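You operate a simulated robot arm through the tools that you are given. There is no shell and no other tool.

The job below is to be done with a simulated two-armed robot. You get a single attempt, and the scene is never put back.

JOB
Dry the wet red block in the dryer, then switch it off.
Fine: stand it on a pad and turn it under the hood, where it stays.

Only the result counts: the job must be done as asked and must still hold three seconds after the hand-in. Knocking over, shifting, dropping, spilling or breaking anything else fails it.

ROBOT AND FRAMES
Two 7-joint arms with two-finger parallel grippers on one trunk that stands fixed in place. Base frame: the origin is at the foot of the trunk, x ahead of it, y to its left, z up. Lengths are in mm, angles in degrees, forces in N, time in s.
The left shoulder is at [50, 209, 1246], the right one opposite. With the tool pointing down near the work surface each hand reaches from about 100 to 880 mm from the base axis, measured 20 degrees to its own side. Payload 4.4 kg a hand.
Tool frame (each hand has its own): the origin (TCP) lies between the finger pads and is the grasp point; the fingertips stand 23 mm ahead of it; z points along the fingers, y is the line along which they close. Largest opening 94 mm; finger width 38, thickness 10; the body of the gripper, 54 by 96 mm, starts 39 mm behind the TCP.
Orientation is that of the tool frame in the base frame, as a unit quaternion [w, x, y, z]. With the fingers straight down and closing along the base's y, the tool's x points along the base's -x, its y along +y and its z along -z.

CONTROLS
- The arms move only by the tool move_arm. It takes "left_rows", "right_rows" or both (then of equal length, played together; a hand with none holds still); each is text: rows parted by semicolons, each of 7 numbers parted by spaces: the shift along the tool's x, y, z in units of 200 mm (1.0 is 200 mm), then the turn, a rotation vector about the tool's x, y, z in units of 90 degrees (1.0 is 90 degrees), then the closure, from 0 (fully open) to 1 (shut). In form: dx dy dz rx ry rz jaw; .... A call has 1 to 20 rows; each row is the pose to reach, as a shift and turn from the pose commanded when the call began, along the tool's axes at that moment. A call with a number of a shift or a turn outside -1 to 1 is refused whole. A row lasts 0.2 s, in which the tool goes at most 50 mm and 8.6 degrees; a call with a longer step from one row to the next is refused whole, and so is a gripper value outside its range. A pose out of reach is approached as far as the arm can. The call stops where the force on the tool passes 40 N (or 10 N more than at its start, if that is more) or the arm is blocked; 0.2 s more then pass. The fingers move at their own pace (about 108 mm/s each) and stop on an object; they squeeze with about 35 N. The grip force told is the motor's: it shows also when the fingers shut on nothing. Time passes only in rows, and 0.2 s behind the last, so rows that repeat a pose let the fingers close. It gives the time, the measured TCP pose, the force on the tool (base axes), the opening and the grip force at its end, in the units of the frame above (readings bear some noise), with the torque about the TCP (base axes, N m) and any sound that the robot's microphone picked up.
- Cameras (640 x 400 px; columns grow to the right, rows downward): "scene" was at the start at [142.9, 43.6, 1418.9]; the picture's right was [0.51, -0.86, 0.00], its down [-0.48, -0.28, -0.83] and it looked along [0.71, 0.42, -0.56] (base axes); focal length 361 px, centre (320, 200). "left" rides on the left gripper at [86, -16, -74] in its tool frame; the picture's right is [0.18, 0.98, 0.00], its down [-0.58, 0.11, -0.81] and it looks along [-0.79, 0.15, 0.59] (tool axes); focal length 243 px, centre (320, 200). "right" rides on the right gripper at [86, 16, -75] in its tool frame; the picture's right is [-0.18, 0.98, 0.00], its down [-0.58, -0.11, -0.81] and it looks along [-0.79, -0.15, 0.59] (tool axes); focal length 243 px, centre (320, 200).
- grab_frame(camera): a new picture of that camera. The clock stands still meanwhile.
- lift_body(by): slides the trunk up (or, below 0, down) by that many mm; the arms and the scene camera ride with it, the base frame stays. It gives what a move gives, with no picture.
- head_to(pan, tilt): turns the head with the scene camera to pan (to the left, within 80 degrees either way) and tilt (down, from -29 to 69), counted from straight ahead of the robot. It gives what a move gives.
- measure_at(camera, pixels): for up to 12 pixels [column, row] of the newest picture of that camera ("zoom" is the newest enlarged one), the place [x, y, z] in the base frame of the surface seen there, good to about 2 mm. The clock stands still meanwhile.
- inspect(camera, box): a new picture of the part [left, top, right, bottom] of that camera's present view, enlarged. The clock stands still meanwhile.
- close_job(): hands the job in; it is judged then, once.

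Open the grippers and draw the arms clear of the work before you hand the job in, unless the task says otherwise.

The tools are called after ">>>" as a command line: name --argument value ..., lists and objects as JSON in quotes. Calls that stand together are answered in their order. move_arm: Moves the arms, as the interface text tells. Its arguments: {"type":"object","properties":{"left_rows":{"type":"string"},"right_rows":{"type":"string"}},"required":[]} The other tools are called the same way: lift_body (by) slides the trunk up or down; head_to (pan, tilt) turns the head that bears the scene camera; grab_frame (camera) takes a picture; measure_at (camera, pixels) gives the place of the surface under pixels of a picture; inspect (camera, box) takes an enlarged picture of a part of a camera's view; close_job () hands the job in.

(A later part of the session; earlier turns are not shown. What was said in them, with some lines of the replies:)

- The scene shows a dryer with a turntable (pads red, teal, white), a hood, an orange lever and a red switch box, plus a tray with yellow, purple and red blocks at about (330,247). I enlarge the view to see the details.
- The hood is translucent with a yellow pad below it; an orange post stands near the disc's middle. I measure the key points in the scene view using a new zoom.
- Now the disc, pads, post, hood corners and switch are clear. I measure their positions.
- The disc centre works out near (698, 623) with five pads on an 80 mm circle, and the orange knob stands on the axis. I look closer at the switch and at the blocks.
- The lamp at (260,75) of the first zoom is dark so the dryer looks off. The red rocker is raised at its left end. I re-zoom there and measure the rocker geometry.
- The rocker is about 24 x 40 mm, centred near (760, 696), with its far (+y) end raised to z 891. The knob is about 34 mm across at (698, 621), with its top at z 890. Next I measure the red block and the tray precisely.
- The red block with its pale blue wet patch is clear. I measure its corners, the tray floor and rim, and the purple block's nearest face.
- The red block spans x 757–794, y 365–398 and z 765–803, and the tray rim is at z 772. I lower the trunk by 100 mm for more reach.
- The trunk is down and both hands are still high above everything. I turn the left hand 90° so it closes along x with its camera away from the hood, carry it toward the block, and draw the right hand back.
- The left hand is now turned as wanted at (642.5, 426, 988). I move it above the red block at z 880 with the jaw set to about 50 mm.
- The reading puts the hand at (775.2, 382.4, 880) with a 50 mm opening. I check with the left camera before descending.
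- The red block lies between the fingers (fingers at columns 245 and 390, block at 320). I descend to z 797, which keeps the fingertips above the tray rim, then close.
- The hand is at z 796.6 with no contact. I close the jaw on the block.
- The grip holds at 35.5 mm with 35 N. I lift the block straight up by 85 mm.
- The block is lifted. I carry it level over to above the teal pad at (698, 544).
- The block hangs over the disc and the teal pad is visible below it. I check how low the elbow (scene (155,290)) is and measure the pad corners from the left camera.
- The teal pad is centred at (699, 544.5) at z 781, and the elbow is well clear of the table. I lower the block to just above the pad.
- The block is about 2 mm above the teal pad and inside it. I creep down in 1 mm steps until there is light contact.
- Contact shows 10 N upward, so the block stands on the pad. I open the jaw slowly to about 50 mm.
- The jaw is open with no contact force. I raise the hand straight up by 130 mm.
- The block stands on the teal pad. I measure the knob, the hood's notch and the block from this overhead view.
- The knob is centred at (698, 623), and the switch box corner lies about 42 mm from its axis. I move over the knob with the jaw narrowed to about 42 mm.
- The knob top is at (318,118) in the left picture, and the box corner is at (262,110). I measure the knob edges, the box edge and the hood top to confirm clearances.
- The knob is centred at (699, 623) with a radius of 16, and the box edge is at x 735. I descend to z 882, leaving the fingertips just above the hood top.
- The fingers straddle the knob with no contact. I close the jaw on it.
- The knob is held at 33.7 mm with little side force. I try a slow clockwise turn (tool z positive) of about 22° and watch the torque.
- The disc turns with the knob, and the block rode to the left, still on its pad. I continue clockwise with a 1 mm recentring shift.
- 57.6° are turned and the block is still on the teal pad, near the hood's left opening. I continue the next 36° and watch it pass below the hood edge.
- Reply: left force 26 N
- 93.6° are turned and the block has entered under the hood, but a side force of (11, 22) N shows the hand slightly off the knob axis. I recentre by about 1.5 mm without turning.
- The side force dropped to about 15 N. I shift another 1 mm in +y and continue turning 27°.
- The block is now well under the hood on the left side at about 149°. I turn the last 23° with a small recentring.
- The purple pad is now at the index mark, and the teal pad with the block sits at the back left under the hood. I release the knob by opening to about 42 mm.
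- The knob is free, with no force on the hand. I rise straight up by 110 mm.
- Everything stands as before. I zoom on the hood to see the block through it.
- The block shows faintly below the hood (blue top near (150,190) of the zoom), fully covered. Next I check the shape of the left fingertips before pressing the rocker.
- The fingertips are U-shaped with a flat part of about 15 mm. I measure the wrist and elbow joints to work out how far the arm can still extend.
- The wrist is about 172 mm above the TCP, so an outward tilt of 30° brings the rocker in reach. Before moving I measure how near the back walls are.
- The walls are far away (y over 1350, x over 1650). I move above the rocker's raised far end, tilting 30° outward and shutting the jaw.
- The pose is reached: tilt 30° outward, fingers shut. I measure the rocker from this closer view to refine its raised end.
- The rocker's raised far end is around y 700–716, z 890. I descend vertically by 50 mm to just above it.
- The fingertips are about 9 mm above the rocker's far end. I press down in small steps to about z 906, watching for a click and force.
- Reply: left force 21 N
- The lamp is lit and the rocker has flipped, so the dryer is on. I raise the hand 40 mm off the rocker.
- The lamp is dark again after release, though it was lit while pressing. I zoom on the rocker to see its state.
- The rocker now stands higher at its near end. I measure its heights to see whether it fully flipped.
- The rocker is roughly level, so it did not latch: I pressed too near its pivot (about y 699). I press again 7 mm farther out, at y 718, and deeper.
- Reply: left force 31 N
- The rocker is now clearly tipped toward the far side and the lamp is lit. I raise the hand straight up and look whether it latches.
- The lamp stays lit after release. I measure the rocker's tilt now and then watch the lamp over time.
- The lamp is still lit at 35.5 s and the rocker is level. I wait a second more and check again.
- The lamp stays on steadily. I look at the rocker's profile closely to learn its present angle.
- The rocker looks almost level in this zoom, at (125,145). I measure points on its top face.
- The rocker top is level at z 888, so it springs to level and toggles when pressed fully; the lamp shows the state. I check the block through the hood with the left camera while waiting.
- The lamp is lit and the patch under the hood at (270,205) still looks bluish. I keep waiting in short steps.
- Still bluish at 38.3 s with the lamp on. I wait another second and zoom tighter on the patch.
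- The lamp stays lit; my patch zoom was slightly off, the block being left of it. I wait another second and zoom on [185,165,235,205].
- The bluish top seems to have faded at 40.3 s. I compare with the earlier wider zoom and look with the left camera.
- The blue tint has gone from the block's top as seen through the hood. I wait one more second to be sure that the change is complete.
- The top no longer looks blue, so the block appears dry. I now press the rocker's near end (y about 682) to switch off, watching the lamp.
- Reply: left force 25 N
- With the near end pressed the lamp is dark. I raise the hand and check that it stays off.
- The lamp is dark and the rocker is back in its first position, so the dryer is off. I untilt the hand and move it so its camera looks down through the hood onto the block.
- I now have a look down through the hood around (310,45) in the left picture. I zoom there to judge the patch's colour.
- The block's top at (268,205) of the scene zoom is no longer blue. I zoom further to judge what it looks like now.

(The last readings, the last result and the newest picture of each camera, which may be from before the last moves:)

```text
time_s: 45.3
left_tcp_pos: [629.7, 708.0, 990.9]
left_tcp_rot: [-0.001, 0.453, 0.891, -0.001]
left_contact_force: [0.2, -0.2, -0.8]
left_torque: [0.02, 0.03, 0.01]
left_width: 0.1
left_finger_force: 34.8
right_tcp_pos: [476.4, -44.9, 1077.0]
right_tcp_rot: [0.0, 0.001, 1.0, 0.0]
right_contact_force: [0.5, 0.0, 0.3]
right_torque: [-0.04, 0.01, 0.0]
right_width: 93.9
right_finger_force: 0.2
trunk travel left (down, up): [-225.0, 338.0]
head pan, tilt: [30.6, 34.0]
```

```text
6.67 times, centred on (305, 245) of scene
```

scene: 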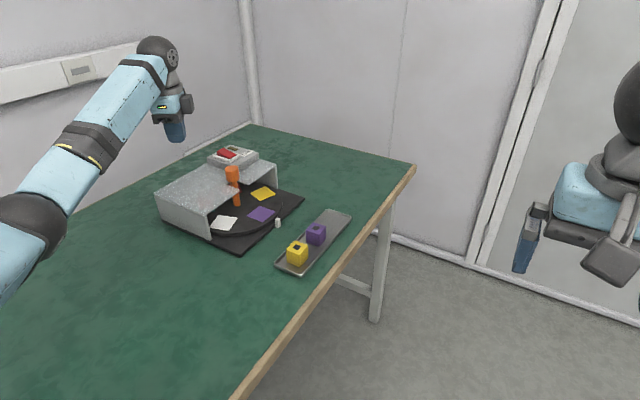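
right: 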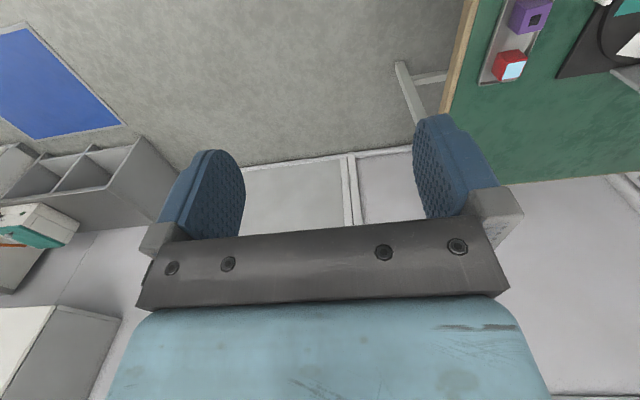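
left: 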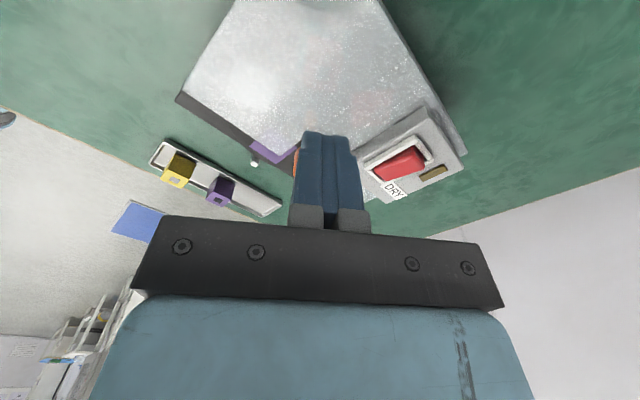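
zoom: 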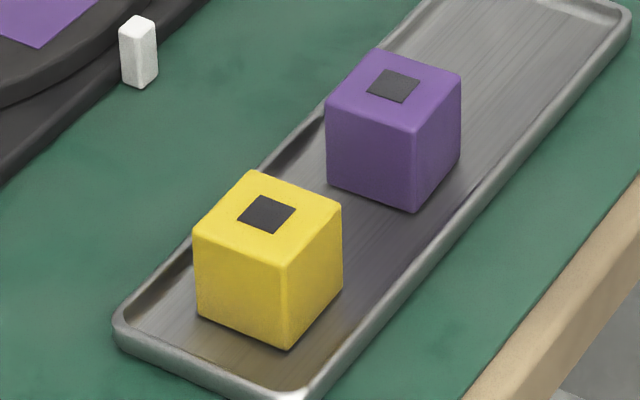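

The whole block top now looks pink with a small darker spot near (250,165), just like the small dark squares on the dry yellow and purple blocks. I zoom the left camera onto the block as a second check.

>>> inspect --camera "left" --box '[280, 20, 360, 90]'

>>> measure_at --camera "left" --pixels '[[300, 60], [310, 65], [320, 70], [325, 60], [315, 50], [330, 75], [340, 65], [305, 75]]'

```text
5.71 times, centred on (320, 55) of left
```

zoom: 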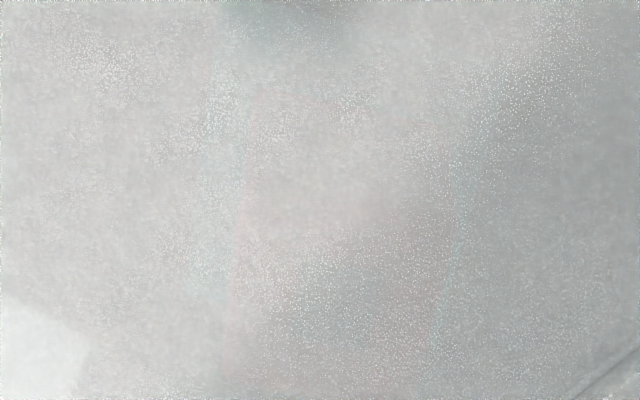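

```text
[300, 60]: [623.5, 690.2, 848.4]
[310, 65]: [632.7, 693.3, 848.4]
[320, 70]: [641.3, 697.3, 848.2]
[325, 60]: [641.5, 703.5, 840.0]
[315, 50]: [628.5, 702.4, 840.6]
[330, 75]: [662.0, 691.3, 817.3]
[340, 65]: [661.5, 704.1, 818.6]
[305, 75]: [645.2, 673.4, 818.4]
```

No blue is left on the block's top, and its top measures z 818 inside the hood. I open the gripper and draw the left arm back toward the robot, clear of the work.

>>> move_arm --left_rows "0 0 -0.1 0 0 0 0.5; 0 0 -0.2 0 0 0 0; -0.02 -0.12 -0.25 0 0 0 0; -0.05 -0.27 -0.25 0 0 0 0; -0.08 -0.42 -0.25 0 0 0 0; -0.11 -0.57 -0.25 0 0 0 0; -0.14 -0.72 -0.25 0 0 0 0; -0.16 -0.87 -0.25 0 0 0 0; -0.184 -0.99 -0.25 0 0 0 0; -0.184 -0.99 -0.25 0 0 0 0"

>>> grab_frame --camera "scene"

>>> inspect --camera "scene" --box '[140, 130, 360, 290]'

```text
time_s: 47.5
left_tcp_pos: [492.4, 561.3, 1039.3]
left_tcp_rot: [0.0, 0.454, 0.891, 0.0]
left_contact_force: [-0.1, 1.3, -0.7]
left_torque: [-0.02, -0.01, -0.01]
left_width: 93.9
left_finger_force: 0.1
right_tcp_pos: [477.7, -45.4, 1075.9]
right_tcp_rot: [0.0, -0.001, 1.0, 0.0]
right_contact_force: [-0.8, 0.6, -0.2]
right_torque: [-0.01, 0.04, 0.0]
right_width: 94.1
right_finger_force: 0.0
trunk travel left (down, up): [-225.0, 338.0]
head pan, tilt: [30.6, 34.0]
```

```text
taken
```

scene: 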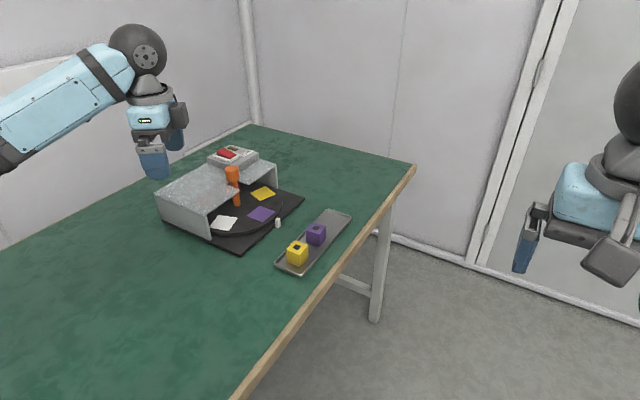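

```text
2.50 times, centred on (250, 210) of scene
```

zoom: 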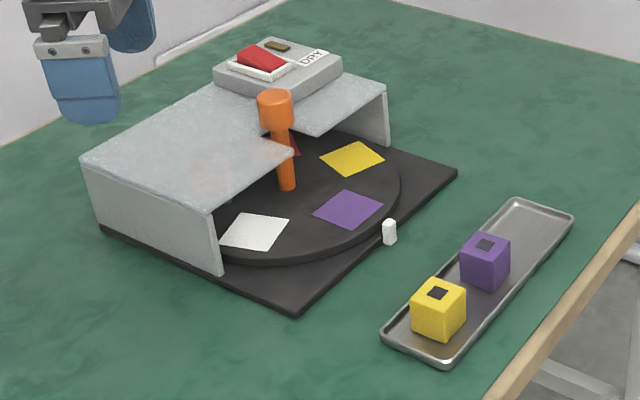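

The lamp is dark, the tray and other blocks are untouched, and both grippers are open and clear. One last zoom on the block under the hood and the switch before the hand-in.

>>> inspect --camera "scene" --box '[180, 165, 250, 220]'

>>> inspect --camera "scene" --box '[205, 135, 275, 180]'

```text
7.27 times, centred on (215, 192) of scene
```

zoom: 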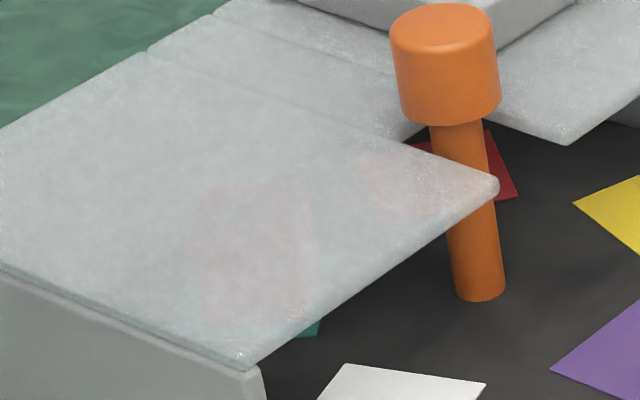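

```text
8.89 times, centred on (240, 158) of scene
```

zoom: 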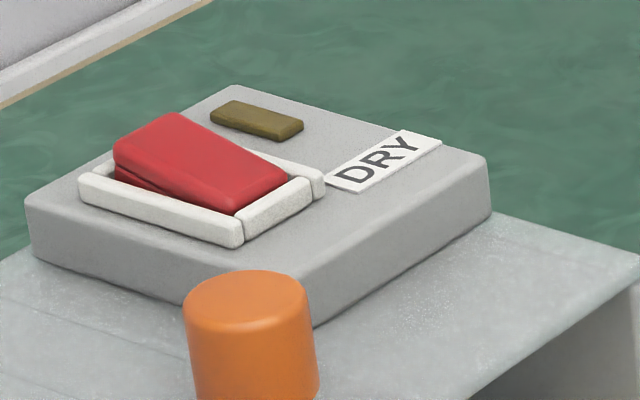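

The block stands on the teal pad under the hood with no blue left on it. The switch is off with its lamp dark, and both arms are clear. I hand the job in.

>>> close_job

```text
The job is handed in.
```

I stood the red block on the teal pad and turned it 144° under the hood. I ran the dryer for about 8 seconds, then switched it off and handed the job in.

- **Drying:** The blue wet patch on top of the block was gone after about 6 seconds of drying. I could only see this through the translucent hood, so it is my best reading rather than a clear, direct view.
- **Switch:** The first press was too close to the rocker's pivot. The lamp came on only while I held it, so I pressed again farther out and it stayed on. After I pressed the other end, the lamp went dark and the rocker went back to its starting position.
- **Everything else:** The yellow and purple blocks and the tray looked untouched in the last pictures. Both grippers are open and both arms are clear of the dryer.
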